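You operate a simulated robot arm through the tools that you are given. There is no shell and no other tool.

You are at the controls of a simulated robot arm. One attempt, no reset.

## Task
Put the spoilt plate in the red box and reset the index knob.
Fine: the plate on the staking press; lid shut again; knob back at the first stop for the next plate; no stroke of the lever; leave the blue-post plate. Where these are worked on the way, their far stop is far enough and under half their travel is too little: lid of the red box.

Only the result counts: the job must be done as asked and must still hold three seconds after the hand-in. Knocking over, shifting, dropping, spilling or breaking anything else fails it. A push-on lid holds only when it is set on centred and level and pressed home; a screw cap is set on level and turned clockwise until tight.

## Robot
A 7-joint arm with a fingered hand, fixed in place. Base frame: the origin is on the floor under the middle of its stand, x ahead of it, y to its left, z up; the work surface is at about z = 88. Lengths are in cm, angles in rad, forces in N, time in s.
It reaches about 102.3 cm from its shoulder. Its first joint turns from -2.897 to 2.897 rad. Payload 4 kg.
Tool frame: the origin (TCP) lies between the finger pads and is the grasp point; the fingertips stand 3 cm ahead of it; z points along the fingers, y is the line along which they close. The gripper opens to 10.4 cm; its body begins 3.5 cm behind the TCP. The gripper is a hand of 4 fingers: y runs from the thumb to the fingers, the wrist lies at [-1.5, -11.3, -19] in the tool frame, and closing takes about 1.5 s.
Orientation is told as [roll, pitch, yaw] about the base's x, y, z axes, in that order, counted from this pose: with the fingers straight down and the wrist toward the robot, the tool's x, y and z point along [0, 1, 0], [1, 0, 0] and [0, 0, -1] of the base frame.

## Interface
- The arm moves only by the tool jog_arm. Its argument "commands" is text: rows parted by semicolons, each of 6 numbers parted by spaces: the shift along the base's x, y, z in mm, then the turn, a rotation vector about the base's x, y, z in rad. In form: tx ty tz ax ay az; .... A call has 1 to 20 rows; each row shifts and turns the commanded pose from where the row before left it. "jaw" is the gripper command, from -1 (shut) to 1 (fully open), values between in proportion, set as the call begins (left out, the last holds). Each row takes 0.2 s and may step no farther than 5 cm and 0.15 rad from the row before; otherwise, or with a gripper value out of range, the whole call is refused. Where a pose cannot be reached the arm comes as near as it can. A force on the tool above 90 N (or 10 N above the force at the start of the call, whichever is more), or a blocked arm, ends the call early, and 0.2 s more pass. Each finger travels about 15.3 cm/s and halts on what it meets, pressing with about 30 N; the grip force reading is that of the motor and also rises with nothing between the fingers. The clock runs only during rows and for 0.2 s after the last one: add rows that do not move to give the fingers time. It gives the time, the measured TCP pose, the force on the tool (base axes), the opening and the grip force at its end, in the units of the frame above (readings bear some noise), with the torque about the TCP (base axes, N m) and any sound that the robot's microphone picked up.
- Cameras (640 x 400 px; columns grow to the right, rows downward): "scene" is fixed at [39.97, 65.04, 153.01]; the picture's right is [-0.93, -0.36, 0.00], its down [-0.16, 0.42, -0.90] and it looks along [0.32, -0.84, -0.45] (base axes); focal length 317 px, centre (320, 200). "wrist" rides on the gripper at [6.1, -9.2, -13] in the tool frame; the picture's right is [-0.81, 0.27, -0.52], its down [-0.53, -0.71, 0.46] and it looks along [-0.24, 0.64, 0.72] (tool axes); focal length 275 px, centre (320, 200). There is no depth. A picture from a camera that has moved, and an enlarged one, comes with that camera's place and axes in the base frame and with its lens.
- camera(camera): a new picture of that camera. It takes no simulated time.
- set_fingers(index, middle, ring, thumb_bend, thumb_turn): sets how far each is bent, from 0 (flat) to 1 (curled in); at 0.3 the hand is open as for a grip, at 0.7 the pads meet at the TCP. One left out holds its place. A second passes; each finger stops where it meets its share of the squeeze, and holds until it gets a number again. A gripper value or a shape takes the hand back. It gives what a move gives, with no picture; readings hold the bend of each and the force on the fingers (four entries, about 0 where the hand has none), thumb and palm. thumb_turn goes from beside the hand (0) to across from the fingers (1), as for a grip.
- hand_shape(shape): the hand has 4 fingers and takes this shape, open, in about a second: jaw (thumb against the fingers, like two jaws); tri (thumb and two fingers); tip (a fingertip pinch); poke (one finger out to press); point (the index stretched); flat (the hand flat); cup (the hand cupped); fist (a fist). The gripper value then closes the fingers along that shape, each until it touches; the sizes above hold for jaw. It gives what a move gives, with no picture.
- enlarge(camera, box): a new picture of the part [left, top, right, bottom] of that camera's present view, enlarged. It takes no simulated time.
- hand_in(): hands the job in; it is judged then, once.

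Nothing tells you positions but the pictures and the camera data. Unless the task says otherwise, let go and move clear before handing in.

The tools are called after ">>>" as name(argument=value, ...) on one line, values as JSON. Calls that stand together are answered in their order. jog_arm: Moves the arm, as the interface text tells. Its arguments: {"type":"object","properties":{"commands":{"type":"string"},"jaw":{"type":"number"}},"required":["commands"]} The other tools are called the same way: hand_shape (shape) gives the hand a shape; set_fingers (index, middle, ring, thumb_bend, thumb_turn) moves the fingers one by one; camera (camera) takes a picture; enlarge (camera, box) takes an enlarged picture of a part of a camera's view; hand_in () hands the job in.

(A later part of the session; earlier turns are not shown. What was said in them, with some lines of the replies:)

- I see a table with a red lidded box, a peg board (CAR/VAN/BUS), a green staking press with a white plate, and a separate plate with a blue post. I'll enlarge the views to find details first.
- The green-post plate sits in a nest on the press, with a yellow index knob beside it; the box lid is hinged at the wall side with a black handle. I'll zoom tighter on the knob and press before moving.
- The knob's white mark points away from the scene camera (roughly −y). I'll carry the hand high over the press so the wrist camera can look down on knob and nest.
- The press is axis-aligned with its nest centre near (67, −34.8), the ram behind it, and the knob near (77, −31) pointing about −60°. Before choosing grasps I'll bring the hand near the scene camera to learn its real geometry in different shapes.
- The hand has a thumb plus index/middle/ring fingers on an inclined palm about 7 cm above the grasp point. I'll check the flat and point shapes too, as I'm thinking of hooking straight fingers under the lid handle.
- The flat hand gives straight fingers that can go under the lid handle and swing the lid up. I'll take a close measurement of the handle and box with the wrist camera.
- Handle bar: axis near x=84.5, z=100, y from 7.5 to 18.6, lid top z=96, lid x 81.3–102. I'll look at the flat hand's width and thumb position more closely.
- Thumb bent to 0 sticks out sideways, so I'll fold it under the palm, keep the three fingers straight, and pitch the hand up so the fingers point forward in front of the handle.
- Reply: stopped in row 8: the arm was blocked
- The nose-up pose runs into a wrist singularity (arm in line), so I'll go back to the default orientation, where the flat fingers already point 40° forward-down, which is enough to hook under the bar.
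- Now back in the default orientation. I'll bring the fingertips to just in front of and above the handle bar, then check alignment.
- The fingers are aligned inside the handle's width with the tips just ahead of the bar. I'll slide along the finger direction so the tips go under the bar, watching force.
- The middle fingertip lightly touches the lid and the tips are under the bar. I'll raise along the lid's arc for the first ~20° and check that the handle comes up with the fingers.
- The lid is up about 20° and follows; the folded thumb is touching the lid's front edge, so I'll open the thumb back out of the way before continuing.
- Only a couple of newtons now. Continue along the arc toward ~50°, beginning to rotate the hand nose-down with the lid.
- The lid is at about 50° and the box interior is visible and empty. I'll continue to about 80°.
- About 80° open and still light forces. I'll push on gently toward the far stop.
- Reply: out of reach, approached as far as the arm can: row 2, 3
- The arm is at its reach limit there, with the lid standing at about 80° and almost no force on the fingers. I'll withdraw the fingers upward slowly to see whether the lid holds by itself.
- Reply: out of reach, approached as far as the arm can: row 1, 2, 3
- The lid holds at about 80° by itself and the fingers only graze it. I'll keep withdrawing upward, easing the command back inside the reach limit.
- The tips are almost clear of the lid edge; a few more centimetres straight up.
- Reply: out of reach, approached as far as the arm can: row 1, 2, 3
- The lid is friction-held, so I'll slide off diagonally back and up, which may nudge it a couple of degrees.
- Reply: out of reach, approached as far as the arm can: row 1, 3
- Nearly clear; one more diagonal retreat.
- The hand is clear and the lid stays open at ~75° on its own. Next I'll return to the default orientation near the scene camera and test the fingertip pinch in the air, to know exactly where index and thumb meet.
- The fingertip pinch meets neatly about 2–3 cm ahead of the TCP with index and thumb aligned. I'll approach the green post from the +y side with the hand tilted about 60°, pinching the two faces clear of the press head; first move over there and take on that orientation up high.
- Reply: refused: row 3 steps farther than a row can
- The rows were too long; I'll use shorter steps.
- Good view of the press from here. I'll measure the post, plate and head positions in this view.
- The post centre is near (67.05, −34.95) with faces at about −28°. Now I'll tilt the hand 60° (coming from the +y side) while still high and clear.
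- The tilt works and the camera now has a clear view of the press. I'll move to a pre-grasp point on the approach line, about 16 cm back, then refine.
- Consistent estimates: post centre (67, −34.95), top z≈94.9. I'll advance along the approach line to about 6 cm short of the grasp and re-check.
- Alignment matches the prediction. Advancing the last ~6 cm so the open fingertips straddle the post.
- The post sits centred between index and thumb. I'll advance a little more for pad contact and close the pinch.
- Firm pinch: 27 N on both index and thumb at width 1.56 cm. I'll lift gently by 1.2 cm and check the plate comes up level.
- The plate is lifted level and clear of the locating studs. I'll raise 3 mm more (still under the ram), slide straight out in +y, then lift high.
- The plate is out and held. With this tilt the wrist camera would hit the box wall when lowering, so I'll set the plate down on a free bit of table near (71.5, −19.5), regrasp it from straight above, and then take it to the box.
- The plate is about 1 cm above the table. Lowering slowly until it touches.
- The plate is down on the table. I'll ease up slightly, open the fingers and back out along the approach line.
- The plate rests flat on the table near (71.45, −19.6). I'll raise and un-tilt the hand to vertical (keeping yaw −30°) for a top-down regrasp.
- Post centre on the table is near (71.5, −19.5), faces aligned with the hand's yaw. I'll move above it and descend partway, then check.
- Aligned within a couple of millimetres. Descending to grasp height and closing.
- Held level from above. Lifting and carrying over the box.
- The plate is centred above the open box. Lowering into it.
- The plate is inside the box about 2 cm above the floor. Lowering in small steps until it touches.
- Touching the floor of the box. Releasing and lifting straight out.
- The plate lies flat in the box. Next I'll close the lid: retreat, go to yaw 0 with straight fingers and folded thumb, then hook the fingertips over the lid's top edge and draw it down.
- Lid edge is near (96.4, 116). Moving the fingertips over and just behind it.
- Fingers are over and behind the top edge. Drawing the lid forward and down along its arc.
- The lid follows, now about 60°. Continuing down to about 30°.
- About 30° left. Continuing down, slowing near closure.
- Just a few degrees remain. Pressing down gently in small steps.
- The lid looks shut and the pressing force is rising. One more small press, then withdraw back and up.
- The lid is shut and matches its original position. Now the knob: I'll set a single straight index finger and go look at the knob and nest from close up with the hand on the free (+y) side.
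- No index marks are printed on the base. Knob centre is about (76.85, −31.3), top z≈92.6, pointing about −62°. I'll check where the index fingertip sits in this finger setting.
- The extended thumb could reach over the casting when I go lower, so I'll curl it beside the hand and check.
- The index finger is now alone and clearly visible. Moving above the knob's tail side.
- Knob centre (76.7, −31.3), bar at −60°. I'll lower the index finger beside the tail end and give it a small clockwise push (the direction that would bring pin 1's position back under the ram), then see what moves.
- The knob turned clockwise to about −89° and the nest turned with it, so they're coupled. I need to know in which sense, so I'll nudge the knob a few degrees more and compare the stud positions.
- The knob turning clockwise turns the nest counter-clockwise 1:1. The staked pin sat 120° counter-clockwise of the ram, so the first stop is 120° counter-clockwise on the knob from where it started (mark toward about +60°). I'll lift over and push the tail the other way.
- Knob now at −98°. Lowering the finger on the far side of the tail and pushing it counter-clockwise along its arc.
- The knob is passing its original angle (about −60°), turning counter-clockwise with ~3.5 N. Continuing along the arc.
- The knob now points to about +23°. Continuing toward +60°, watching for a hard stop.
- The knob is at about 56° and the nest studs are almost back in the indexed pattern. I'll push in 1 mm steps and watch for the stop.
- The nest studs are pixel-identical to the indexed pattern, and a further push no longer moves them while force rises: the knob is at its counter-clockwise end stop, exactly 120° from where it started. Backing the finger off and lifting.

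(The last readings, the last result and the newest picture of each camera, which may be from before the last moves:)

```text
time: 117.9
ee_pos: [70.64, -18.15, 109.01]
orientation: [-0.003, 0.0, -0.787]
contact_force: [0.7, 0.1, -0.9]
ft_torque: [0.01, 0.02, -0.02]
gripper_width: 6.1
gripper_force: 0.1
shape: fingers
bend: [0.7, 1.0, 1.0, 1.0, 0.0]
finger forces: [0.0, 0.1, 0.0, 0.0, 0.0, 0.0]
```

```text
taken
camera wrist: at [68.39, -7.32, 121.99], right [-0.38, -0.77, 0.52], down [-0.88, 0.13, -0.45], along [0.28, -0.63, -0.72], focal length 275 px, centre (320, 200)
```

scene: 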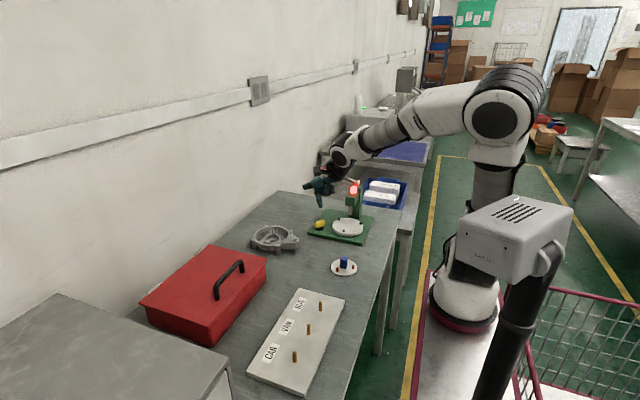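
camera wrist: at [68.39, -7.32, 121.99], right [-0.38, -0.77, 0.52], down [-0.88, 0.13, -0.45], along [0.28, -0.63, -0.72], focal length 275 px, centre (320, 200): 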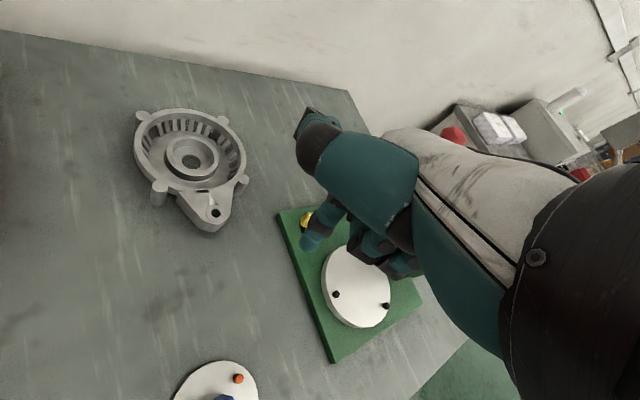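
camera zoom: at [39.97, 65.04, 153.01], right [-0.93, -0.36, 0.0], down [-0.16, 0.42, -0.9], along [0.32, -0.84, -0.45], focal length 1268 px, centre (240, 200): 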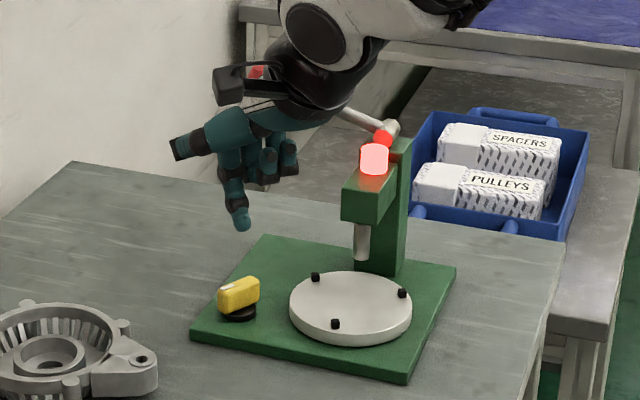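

The knob holds, but I want to be sure which end is the *first* stop. The wide flat black discs on the spoilt plate look like already-staked heads (the fresh blue-post plate has three standing pins), i.e. two staked and one to go. Let me compare the pins closely on the blue plate and re-examine the geometry before deciding.

>>> enlarge(camera="scene", box=[330, 255, 360, 280])

>>> enlarge(camera="wrist", box=[165, 350, 265, 400])

>>> enlarge(camera="scene", box=[306, 210, 338, 235])

```text
16.00 times, centred on (345, 268) of scene
camera zoom: at [39.97, 65.04, 153.01], right [-0.93, -0.36, 0.0], down [-0.16, 0.42, -0.9], along [0.32, -0.84, -0.45], focal length 5073 px, centre (-80, -880)
```

zoom: 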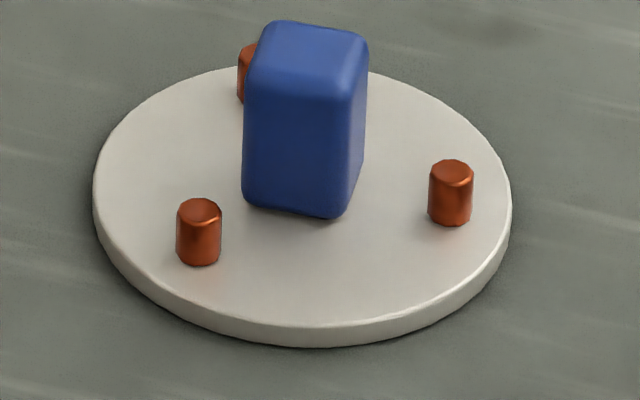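

```text
6.40 times, centred on (215, 375) of wrist
camera zoom: at [68.39, -7.32, 121.99], right [-0.38, -0.77, 0.52], down [-0.88, 0.13, -0.45], along [0.28, -0.63, -0.72], focal length 1762 px, centre (992, -920)
```

zoom: 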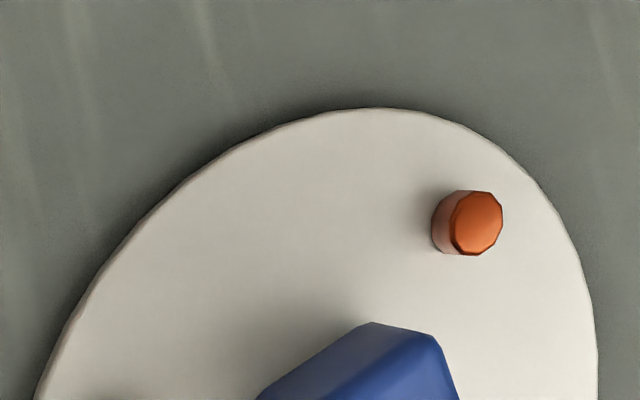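

```text
16.00 times, centred on (322, 222) of scene
camera zoom: at [39.97, 65.04, 153.01], right [-0.93, -0.36, 0.0], down [-0.16, 0.42, -0.9], along [0.32, -0.84, -0.45], focal length 5073 px, centre (288, -160)
```

zoom: 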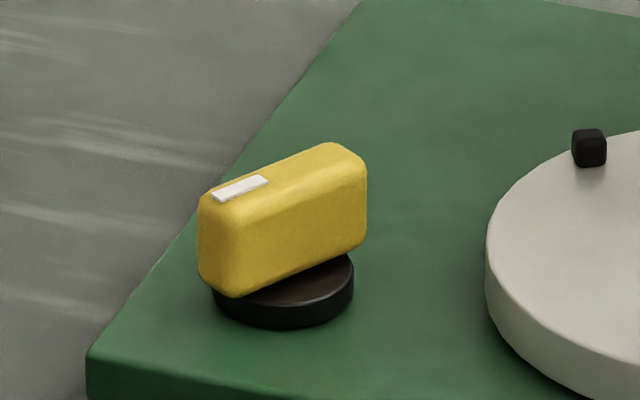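

Both independent geometry clues agree: the plate's post and the knob bar would be square with the press (home/zero position) only when the knob is 120° clockwise from where it started, i.e. mark pointing to −x. With two flattened (staked) heads and the second under the ram, that clockwise end is the first stop, and where I am now is the last stop. So I'll turn it clockwise all the way back, first pushing the mark end from the +y side.

>>> jog_arm(commands="9 -22 -15 0 0 0;9 -22 -20 0 0 0;9 -22 -20 0 0 0;9 -22 -20 0 0 0;7 -20 -20 0 0 0;0 0 -12 0 0 0;0 0 0 0 0 0")

>>> enlarge(camera="wrist", box=[230, 180, 390, 320])

>>> enlarge(camera="scene", box=[300, 190, 380, 250])

```text
time: 119.5
ee_pos: [74.87, -28.91, 98.18]
orientation: [-0.001, 0.0, -0.785]
contact_force: [-0.3, -0.3, -0.1]
ft_torque: [0.01, 0.03, -0.03]
gripper_width: 6.14
gripper_force: 0.2
shape: fingers
bend: [0.7, 1.0, 1.0, 1.0, 0.0]
finger forces: [0.0, 0.0, 0.0, 0.0, 0.0, 0.0]
```

```text
2.86 times, centred on (310, 250) of wrist
camera zoom: at [72.63, -18.14, 111.28], right [-0.38, -0.77, 0.52], down [-0.88, 0.13, -0.45], along [0.28, -0.63, -0.72], focal length 786 px, centre (349, 57)
```

zoom: 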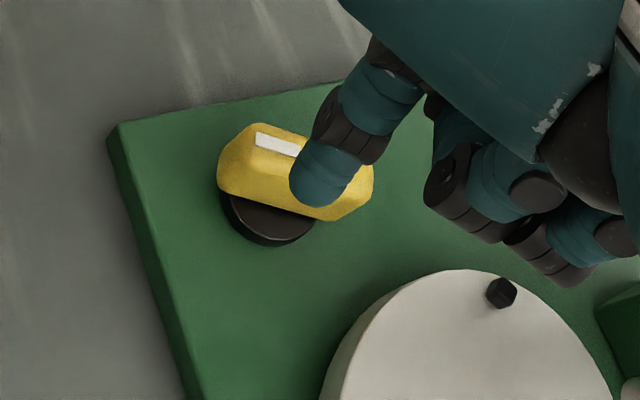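

```text
6.67 times, centred on (340, 220) of scene
camera zoom: at [39.97, 65.04, 153.01], right [-0.93, -0.36, 0.0], down [-0.16, 0.42, -0.9], along [0.32, -0.84, -0.45], focal length 2114 px, centre (187, 67)
```

zoom: 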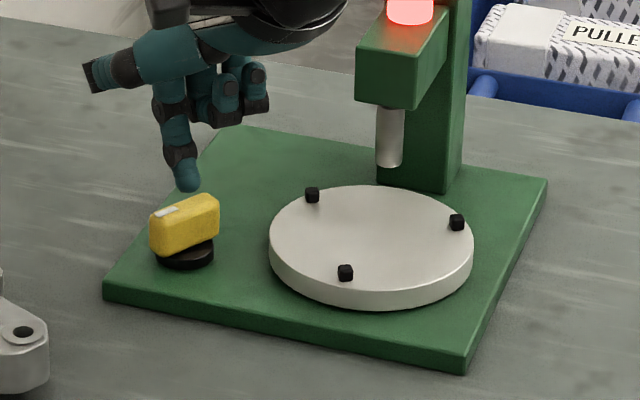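

The fingertip will come down on the counter-clockwise side of the mark end. Lowering and pushing clockwise along the arc for the first part.

>>> jog_arm(commands="0 0 -15 0 0 0;0 0 -15 0 0 0;0 0 -12 0 0 0;2.6 -1.5 0 0 0 0;2.6 -1.6 0 0 0 0;3.7 0.8 0 0 0 0;3.8 0.2 0 0 0 0;3.8 -0.6 0 0 0 0;3.7 -1.1 0 0 0 0;3.3 -1.8 0 0 0 0;0 0 0 0 0 0")

>>> enlarge(camera="wrist", box=[230, 180, 390, 320])

>>> enlarge(camera="scene", box=[300, 200, 380, 250])

```text
time: 121.9
ee_pos: [77.28, -29.5, 94.13]
orientation: [-0.002, -0.001, -0.786]
contact_force: [-2.1, 2.6, 5.1]
ft_torque: [0.02, -0.02, 0.06]
gripper_width: 6.31
gripper_force: 2.9
shape: fingers
bend: [0.71, 1.0, 1.0, 1.0, 0.0]
finger forces: [5.8, 0.1, 0.1, 0.1, 0.0, 0.0]
```

```text
2.86 times, centred on (310, 250) of wrist
camera zoom: at [74.96, -18.65, 107.11], right [-0.38, -0.77, 0.52], down [-0.88, 0.13, -0.46], along [0.28, -0.63, -0.72], focal length 786 px, centre (349, 57)
```

zoom: 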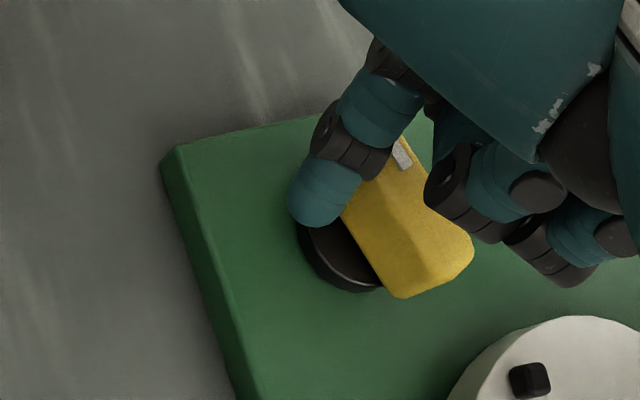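

```text
8.00 times, centred on (340, 225) of scene
camera zoom: at [39.97, 65.04, 153.01], right [-0.93, -0.36, 0.0], down [-0.16, 0.42, -0.9], along [0.32, -0.84, -0.45], focal length 2537 px, centre (160, 0)
```

zoom: 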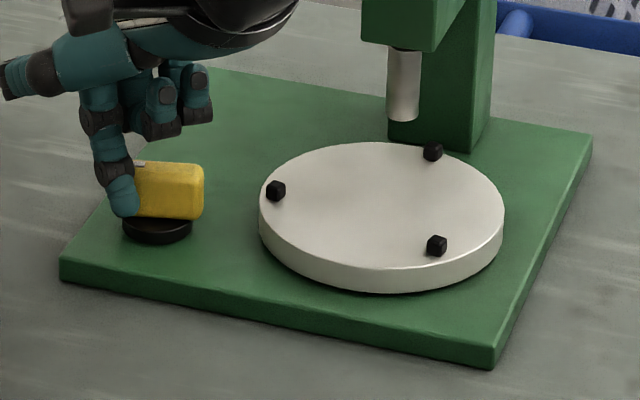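

Working well; knob around +18°. Continuing clockwise around the +x side.

>>> jog_arm(commands="3 -2.4 0 0 0 0;2.6 -2.8 0 0 0 0;2 -3.3 0 0 0 0;1.4 -3.5 0 0 0 0;0.8 -3.7 0 0 0 0;0 0 0 0 0 0")

>>> enlarge(camera="wrist", box=[230, 180, 390, 320])

>>> enlarge(camera="scene", box=[290, 180, 390, 250])

```text
time: 123.3
ee_pos: [78.26, -31.1, 93.94]
orientation: [0.0, 0.0, -0.786]
contact_force: [-0.3, 2.6, 1.1]
ft_torque: [0.04, -0.04, 0.02]
gripper_width: 6.21
gripper_force: 1.4
shape: fingers
bend: [0.7, 1.0, 1.0, 1.0, 0.0]
finger forces: [2.0, 0.1, 0.0, 0.1, 0.0, 0.1]
```

```text
2.86 times, centred on (310, 250) of wrist
camera zoom: at [75.95, -20.28, 107.11], right [-0.38, -0.77, 0.52], down [-0.88, 0.13, -0.45], along [0.28, -0.63, -0.72], focal length 786 px, centre (349, 57)
```

zoom: 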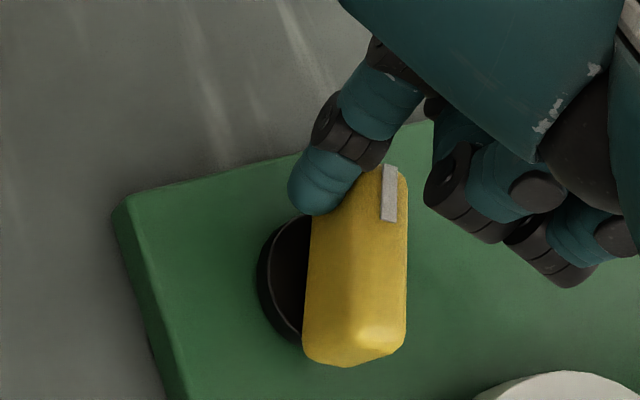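

```text
5.71 times, centred on (340, 215) of scene
camera zoom: at [39.97, 65.04, 153.01], right [-0.93, -0.36, 0.0], down [-0.16, 0.42, -0.9], along [0.32, -0.84, -0.45], focal length 1812 px, centre (206, 114)
```

zoom: 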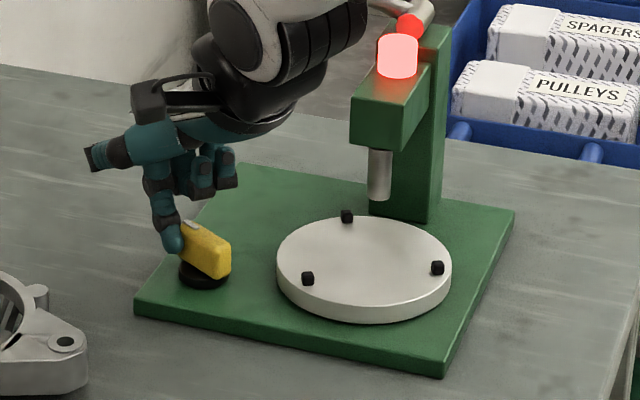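

Knob at about −26°. A bit more on this side to about −60°, then I'll switch to the tail end.

>>> jog_arm(commands="0.2 -3.8 0 0 0 0;-0.6 -3.8 0 0 0 0;-1.2 -3.6 0 0 0 0;-1.8 -3.4 0 0 0 0;0 0 0 0 0 0")

>>> enlarge(camera="wrist", box=[230, 180, 390, 320])

>>> enlarge(camera="scene", box=[290, 180, 390, 250])

```text
time: 124.5
ee_pos: [77.88, -32.61, 94.02]
orientation: [-0.001, 0.0, -0.785]
contact_force: [1.6, 2.5, 1.0]
ft_torque: [0.04, -0.08, 0.01]
gripper_width: 6.12
gripper_force: 1.2
shape: fingers
bend: [0.7, 1.0, 1.0, 1.0, 0.0]
finger forces: [2.5, 0.1, 0.0, 0.0, 0.1, 0.0]
```

```text
2.86 times, centred on (310, 250) of wrist
camera zoom: at [75.61, -21.75, 107.08], right [-0.38, -0.77, 0.52], down [-0.88, 0.13, -0.45], along [0.28, -0.63, -0.72], focal length 786 px, centre (349, 57)
```

zoom: 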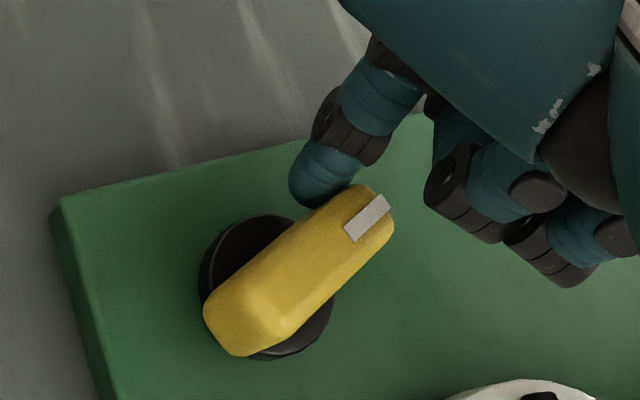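

```text
5.71 times, centred on (340, 215) of scene
camera zoom: at [39.97, 65.04, 153.01], right [-0.93, -0.36, 0.0], down [-0.16, 0.42, -0.9], along [0.32, -0.84, -0.45], focal length 1812 px, centre (206, 114)
```

zoom: 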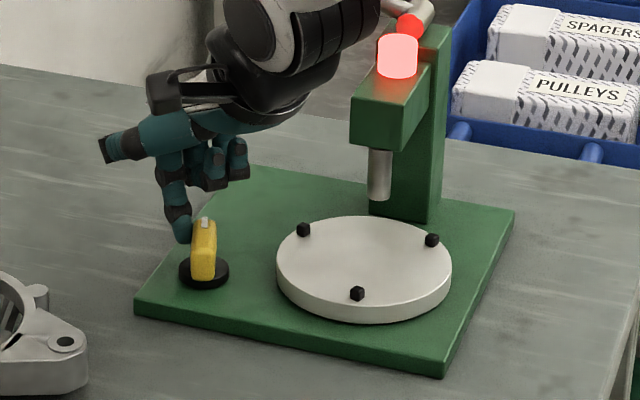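

Knob at −67°. Lifting over to the tail side for the remaining clockwise travel.

>>> jog_arm(commands="4 2 0 0 0 0;0 0 12 0 0 0;0 0 16 0 0 0;-15 3 0 0 0 0;-15 5 0 0 0 0;-15 5 0 0 0 0;-4 2.5 0 0 0 0;0 0 0 0 0 0")

>>> enlarge(camera="wrist", box=[230, 180, 390, 320])

```text
time: 126.3
ee_pos: [73.25, -30.81, 96.7]
orientation: [-0.001, 0.001, -0.786]
contact_force: [0.1, -0.4, 0.9]
ft_torque: [-0.01, -0.03, 0.02]
gripper_width: 6.12
gripper_force: 0.1
shape: fingers
bend: [0.7, 1.0, 1.0, 1.0, 0.0]
finger forces: [0.0, 0.0, 0.0, 0.0, 0.1, 0.0]
```

```text
2.86 times, centred on (310, 250) of wrist
camera zoom: at [71.11, -19.99, 109.9], right [-0.38, -0.77, 0.52], down [-0.88, 0.13, -0.46], along [0.28, -0.63, -0.72], focal length 786 px, centre (349, 57)
```

zoom: 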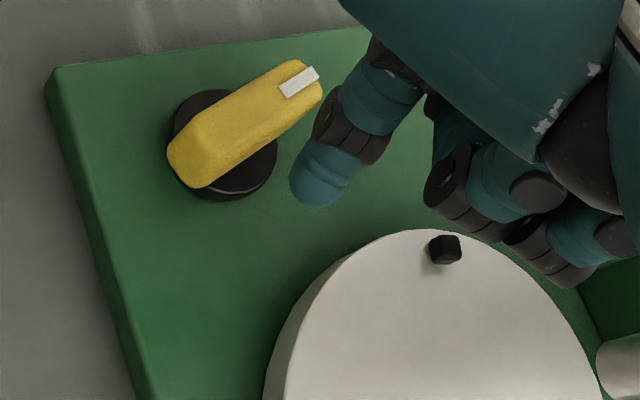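

>>> jog_arm(commands="0 0 -14 0 0 0;0 0 -14 0 0 0;3.4 1 0 0 0 0;3.5 1 0 0 0 0;1.6 3.5 0 0 0 0;2.2 3.1 0 0 0 0;2.7 2.7 0 0 0 0;3.1 2.2 0 0 0 0;3.5 1.6 0 0 0 0;3.7 1 0 0 0 0;0 0 0 0 0 0")

>>> enlarge(camera="wrist", box=[230, 180, 390, 320])

>>> enlarge(camera="scene", box=[290, 180, 390, 250])

```text
time: 128.7
ee_pos: [75.73, -29.18, 94.1]
orientation: [-0.002, -0.002, -0.786]
contact_force: [-2.5, 1.1, 3.9]
ft_torque: [0.04, -0.04, -0.03]
gripper_width: 6.31
gripper_force: 2.6
shape: fingers
bend: [0.7, 1.0, 1.0, 1.0, 0.0]
finger forces: [5.3, 0.1, 0.1, 0.1, 0.0, 0.0]
```

```text
2.86 times, centred on (310, 250) of wrist
camera zoom: at [73.52, -18.31, 107.15], right [-0.38, -0.77, 0.52], down [-0.88, 0.13, -0.46], along [0.28, -0.63, -0.72], focal length 786 px, centre (349, 57)
```

zoom: 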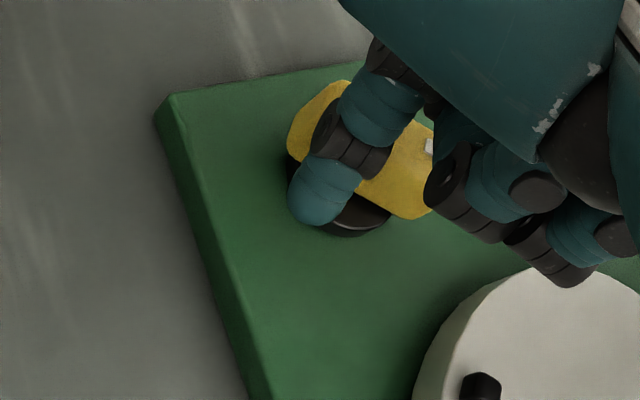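

```text
5.71 times, centred on (340, 215) of scene
camera zoom: at [39.97, 65.04, 153.01], right [-0.93, -0.36, 0.0], down [-0.16, 0.42, -0.9], along [0.32, -0.84, -0.45], focal length 1812 px, centre (206, 114)
```

zoom: 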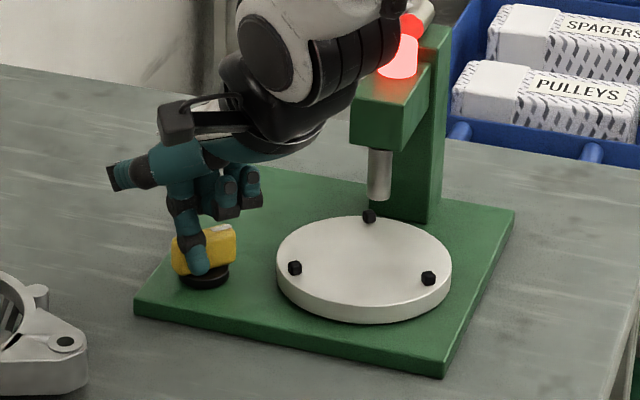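

Past −120° now. Continuing toward −180°.

>>> jog_arm(commands="3.8 0.3 0 0 0 0;3.8 -0.3 0 0 0 0;3.7 -1 0 0 0 0;0 0 0 0 0 0")

>>> enlarge(camera="wrist", box=[230, 180, 390, 320])

>>> enlarge(camera="scene", box=[328, 205, 368, 240])

```text
time: 129.7
ee_pos: [76.81, -29.4, 94.04]
orientation: [-0.001, -0.002, -0.785]
contact_force: [-2.3, 2.7, 3.8]
ft_torque: [-0.01, 0.0, 0.0]
gripper_width: 6.31
gripper_force: 2.9
shape: fingers
bend: [0.7, 1.0, 1.0, 1.0, 0.0]
finger forces: [5.6, 0.0, 0.1, 0.0, 0.1, 0.0]
```

```text
2.86 times, centred on (310, 250) of wrist
camera zoom: at [74.6, -18.44, 107.12], right [-0.38, -0.77, 0.52], down [-0.88, 0.13, -0.46], along [0.28, -0.63, -0.72], focal length 786 px, centre (349, 57)
```

zoom: 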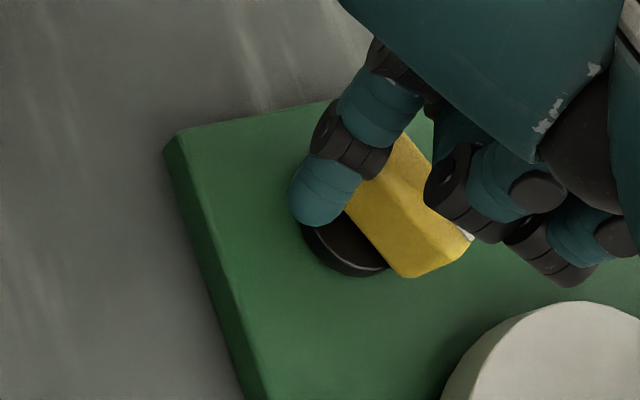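

```text
11.43 times, centred on (348, 222) of scene
camera zoom: at [39.97, 65.04, 153.01], right [-0.93, -0.36, 0.0], down [-0.16, 0.42, -0.9], along [0.32, -0.84, -0.45], focal length 3624 px, centre (0, -57)
```

zoom: 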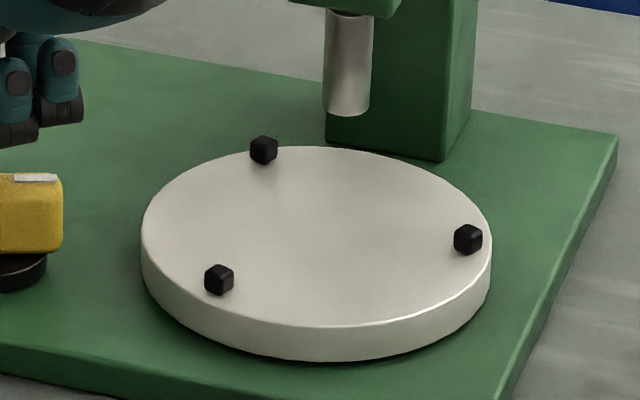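

About 20° to go by the nest studs. Continuing in smaller steps.

>>> jog_arm(commands="3.5 -1.6 0 0 0 0;2.5 -1.7 0 0 0 0;0 0 0 0 0 0")

>>> enlarge(camera="scene", box=[328, 205, 368, 240])

>>> enlarge(camera="wrist", box=[230, 180, 390, 320])

```text
time: 130.5
ee_pos: [77.56, -29.55, 93.93]
orientation: [-0.001, -0.001, -0.784]
contact_force: [-2.4, 2.8, 2.1]
ft_torque: [0.0, 0.01, 0.01]
gripper_width: 6.22
gripper_force: 0.8
shape: fingers
bend: [0.7, 1.0, 1.0, 1.0, 0.0]
finger forces: [3.0, 0.0, 0.0, 0.0, 0.1, 0.0]
```

```text
11.43 times, centred on (348, 222) of scene
camera zoom: at [39.97, 65.04, 153.01], right [-0.93, -0.36, 0.0], down [-0.16, 0.42, -0.9], along [0.32, -0.84, -0.45], focal length 3624 px, centre (0, -57)
```

zoom: 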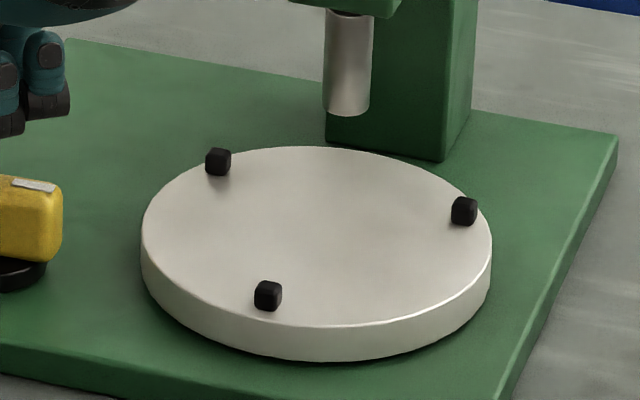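

```text
2.86 times, centred on (310, 250) of wrist
camera zoom: at [75.19, -18.78, 107.09], right [-0.38, -0.77, 0.52], down [-0.88, 0.13, -0.45], along [0.28, -0.63, -0.72], focal length 786 px, centre (349, 57)
```

zoom: 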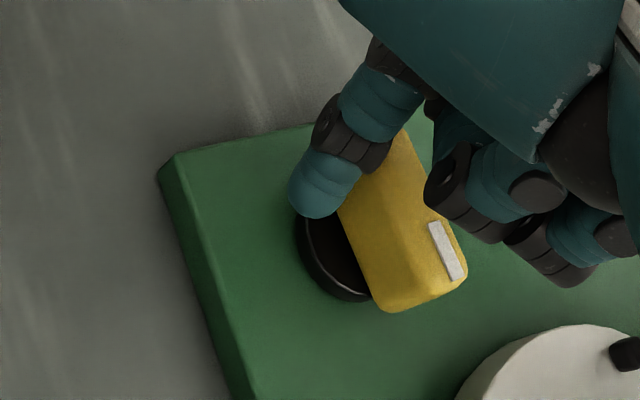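

Only about 1.5° short. Final 1 mm nudges until the stop is felt.

>>> jog_arm(commands="0.8 -0.7 0 0 0 0;0 0 0 0 0 0")

>>> enlarge(camera="scene", box=[328, 205, 368, 240])

>>> jog_arm(commands="0.8 -0.8 0 0 0 0;0 0 0 0 0 0")

>>> enlarge(camera="scene", box=[328, 205, 368, 240])

```text
time: 131.1
ee_pos: [77.52, -29.71, 94.01]
orientation: [-0.002, 0.0, -0.786]
contact_force: [-1.1, 3.1, 1.5]
ft_torque: [0.04, 0.01, 0.03]
gripper_width: 6.23
gripper_force: 1.2
shape: fingers
bend: [0.7, 1.0, 1.0, 1.0, 0.0]
finger forces: [3.5, 0.1, 0.0, 0.0, 0.0, 0.0]
```

```text
11.43 times, centred on (348, 222) of scene
camera zoom: at [39.97, 65.04, 153.01], right [-0.93, -0.36, 0.0], down [-0.16, 0.42, -0.9], along [0.32, -0.84, -0.45], focal length 3624 px, centre (0, -57)
```

zoom: 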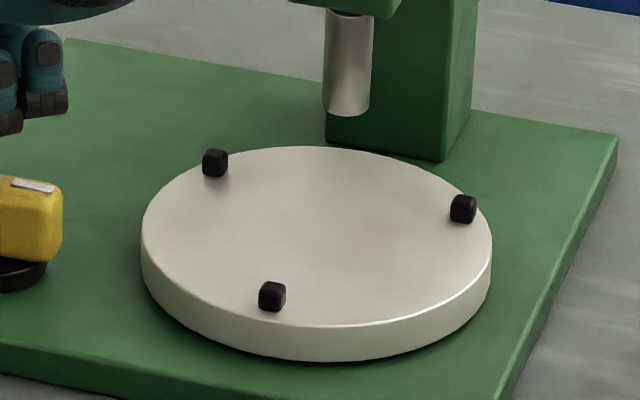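

```text
time: 131.7
ee_pos: [77.69, -29.79, 94.02]
orientation: [-0.003, 0.0, -0.786]
contact_force: [-1.5, 4.3, 1.7]
ft_torque: [0.05, 0.01, 0.07]
gripper_width: 6.28
gripper_force: 1.8
shape: fingers
bend: [0.7, 1.0, 1.0, 1.0, 0.0]
finger forces: [4.9, 0.1, 0.1, 0.0, 0.0, 0.0]
```

```text
11.43 times, centred on (348, 222) of scene
camera zoom: at [39.97, 65.04, 153.01], right [-0.93, -0.36, 0.0], down [-0.16, 0.42, -0.9], along [0.32, -0.84, -0.45], focal length 3624 px, centre (0, -57)
```

zoom: 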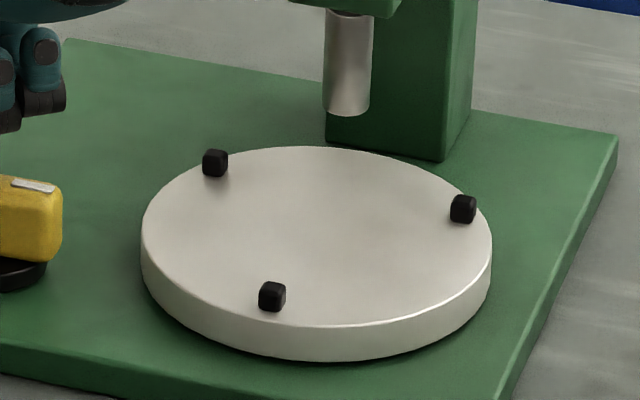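

The studs are exactly in the indexed pattern and the last nudge didn't move them. One more push to confirm this is a hard stop.

>>> jog_arm(commands="0.8 -1 0 0 0 0;0.5 -1 0 0 0 0;0 0 0 0 0 0")

>>> enlarge(camera="scene", box=[328, 205, 368, 240])

>>> enlarge(camera="wrist", box=[230, 180, 390, 320])

```text
time: 132.5
ee_pos: [77.84, -29.89, 94.04]
orientation: [-0.003, -0.001, -0.784]
contact_force: [-0.4, 7.6, 2.7]
ft_torque: [0.11, -0.03, 0.08]
gripper_width: 6.3
gripper_force: 4.1
shape: fingers
bend: [0.71, 1.0, 1.0, 1.0, 0.0]
finger forces: [8.3, 0.1, 0.0, 0.0, 0.0, 0.0]
```

```text
11.43 times, centred on (348, 222) of scene
camera zoom: at [39.97, 65.04, 153.01], right [-0.93, -0.36, 0.0], down [-0.16, 0.42, -0.9], along [0.32, -0.84, -0.45], focal length 3624 px, centre (0, -57)
```

zoom: 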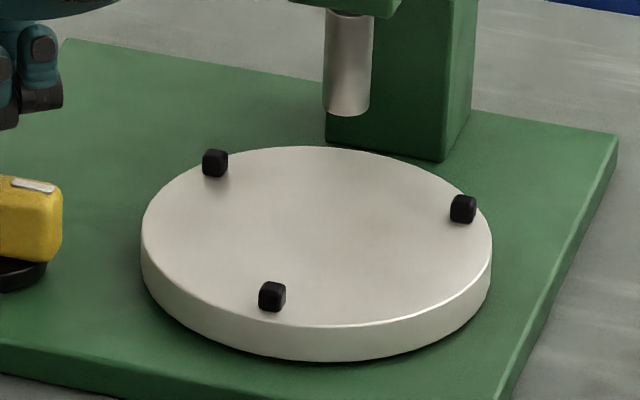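

```text
2.86 times, centred on (310, 250) of wrist
camera zoom: at [75.53, -19.09, 107.1], right [-0.38, -0.77, 0.52], down [-0.88, 0.13, -0.46], along [0.28, -0.63, -0.72], focal length 786 px, centre (349, 57)
```

zoom: 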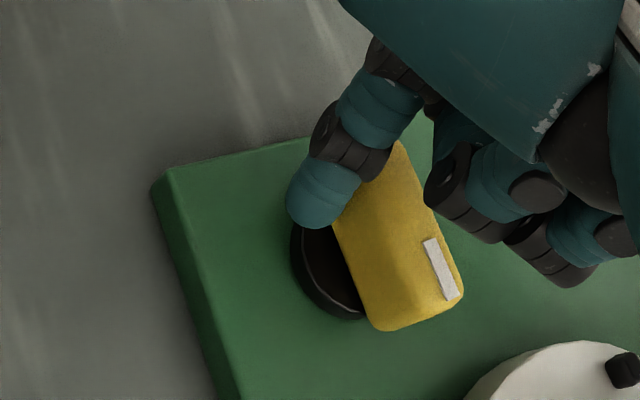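

Hard stop confirmed (8 N with no motion), with the knob mark pointing exactly along −x: both knob and nest are square to the press here, i.e. the home/first stop. Backing off, lifting and moving clear.

>>> jog_arm(commands="-1 5 0 0 0 0;0 5 0 0 0 0;0 0 10 0 0 0;0 0 20 0 0 0;0 10 30 0 0 0;-5 20 35 0 0 0;-10 30 35 0 0 0;-20 30 30 0 0 0.131;-20 30 20 0 0 0.131;-20 30 10 0 0 0.131;-20 30 0 0 0 0.131;-20 30 0 0 0 0.131;-20 30 0 0 0 0.131;0 0 0 0 0 0")

>>> camera(camera="scene")

>>> enlarge(camera="scene", box=[328, 205, 368, 240])

>>> enlarge(camera="scene", box=[290, 150, 390, 290])

>>> enlarge(camera="scene", box=[130, 200, 350, 400])

```text
time: 135.5
ee_pos: [64.13, -4.87, 113.01]
orientation: [-0.002, 0.0, 0.001]
contact_force: [0.9, 0.1, -0.9]
ft_torque: [0.0, 0.01, 0.02]
gripper_width: 6.11
gripper_force: 0.1
shape: fingers
bend: [0.7, 1.0, 1.0, 1.0, 0.0]
finger forces: [0.0, 0.0, 0.0, 0.0, 0.0, 0.0]
```

```text
taken
```

scene: 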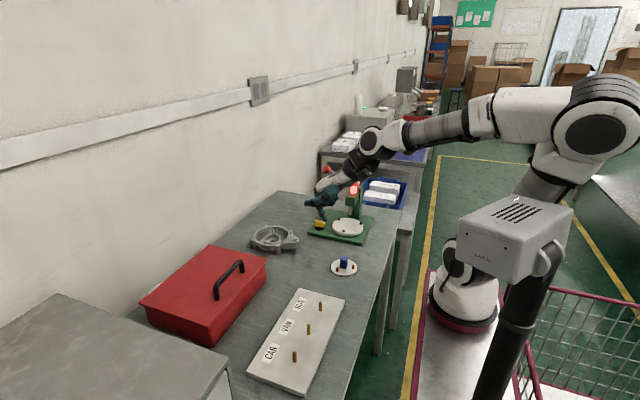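

```text
11.43 times, centred on (348, 222) of scene
camera zoom: at [39.97, 65.04, 153.01], right [-0.93, -0.36, 0.0], down [-0.16, 0.42, -0.9], along [0.32, -0.84, -0.45], focal length 3624 px, centre (0, -57)
```

zoom: 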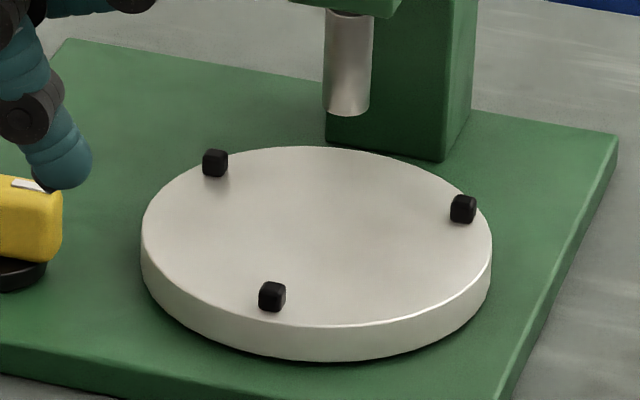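

```text
2.86 times, centred on (340, 220) of scene
camera zoom: at [39.97, 65.04, 153.01], right [-0.93, -0.36, 0.0], down [-0.16, 0.42, -0.9], along [0.32, -0.84, -0.45], focal length 906 px, centre (263, 143)
```

zoom: 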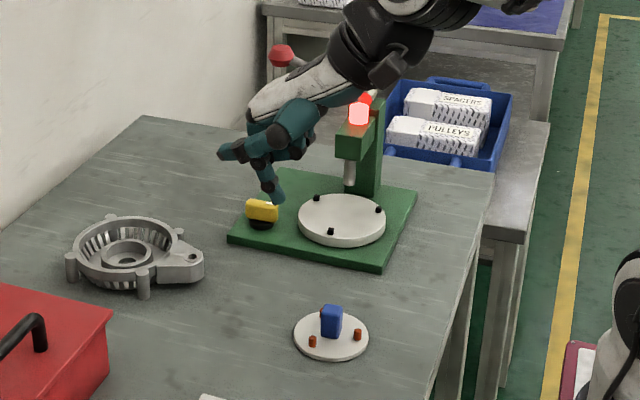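

```text
2.00 times, centred on (240, 300) of scene
camera zoom: at [39.97, 65.04, 153.01], right [-0.93, -0.36, 0.0], down [-0.16, 0.42, -0.9], along [0.32, -0.84, -0.45], focal length 634 px, centre (480, 0)
```

zoom: 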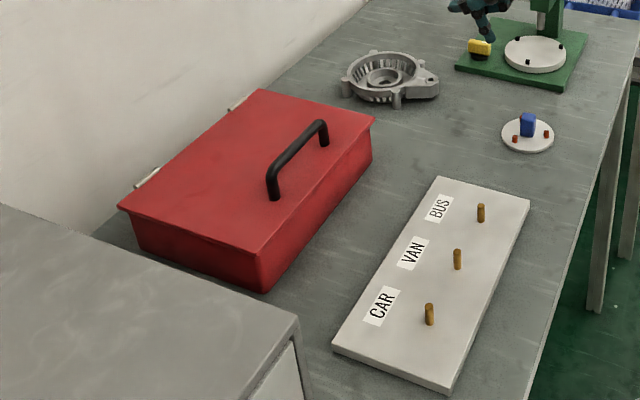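

Everything checks out: spoilt plate inside the shut red box, knob at its home stop with the nest holding still, lever, blue-post plate, casting and peg board untouched, and the hand clear. Handing in.

>>> hand_in()

```text
The job is handed in.
```

I put the spoilt green-post plate in the red box, shut the lid and turned the index knob back to what I take to be the first stop. The job is handed in; I haven't seen the verdict.

- **Plate:** I took it off the press by its post and laid it flat on the floor of the box. On the way I set it down on the table once, to change my grip.
- **Lid:** I opened it to about 80°, then closed it and pressed it down. In the camera view it matches its starting position.
- **Knob:** It is against the hard stop at its clockwise end, 120° clockwise of where it started, with the mark pointing at the robot. It stayed there when I let go.
- **Not touched:** I did not touch the lever or the blue-post plate. In the last pictures the lever and the blue-post plate were where they began, and the casting and peg board showed no sign of having moved.

**Main uncertainty:** nothing on the press marks which stop is the first. I first turned the knob to the counter-clockwise end, then decided that was the last stop and went all the way back.

I chose the clockwise end for two reasons:
- The two flat black discs on the spoilt plate look like pins already staked, which puts the press at its second stop when I started.
- The knob and the plate's post line up square with the press only at the clockwise end.

If the discs are empty holes instead, the first stop is at the other end and the knob is wrong.
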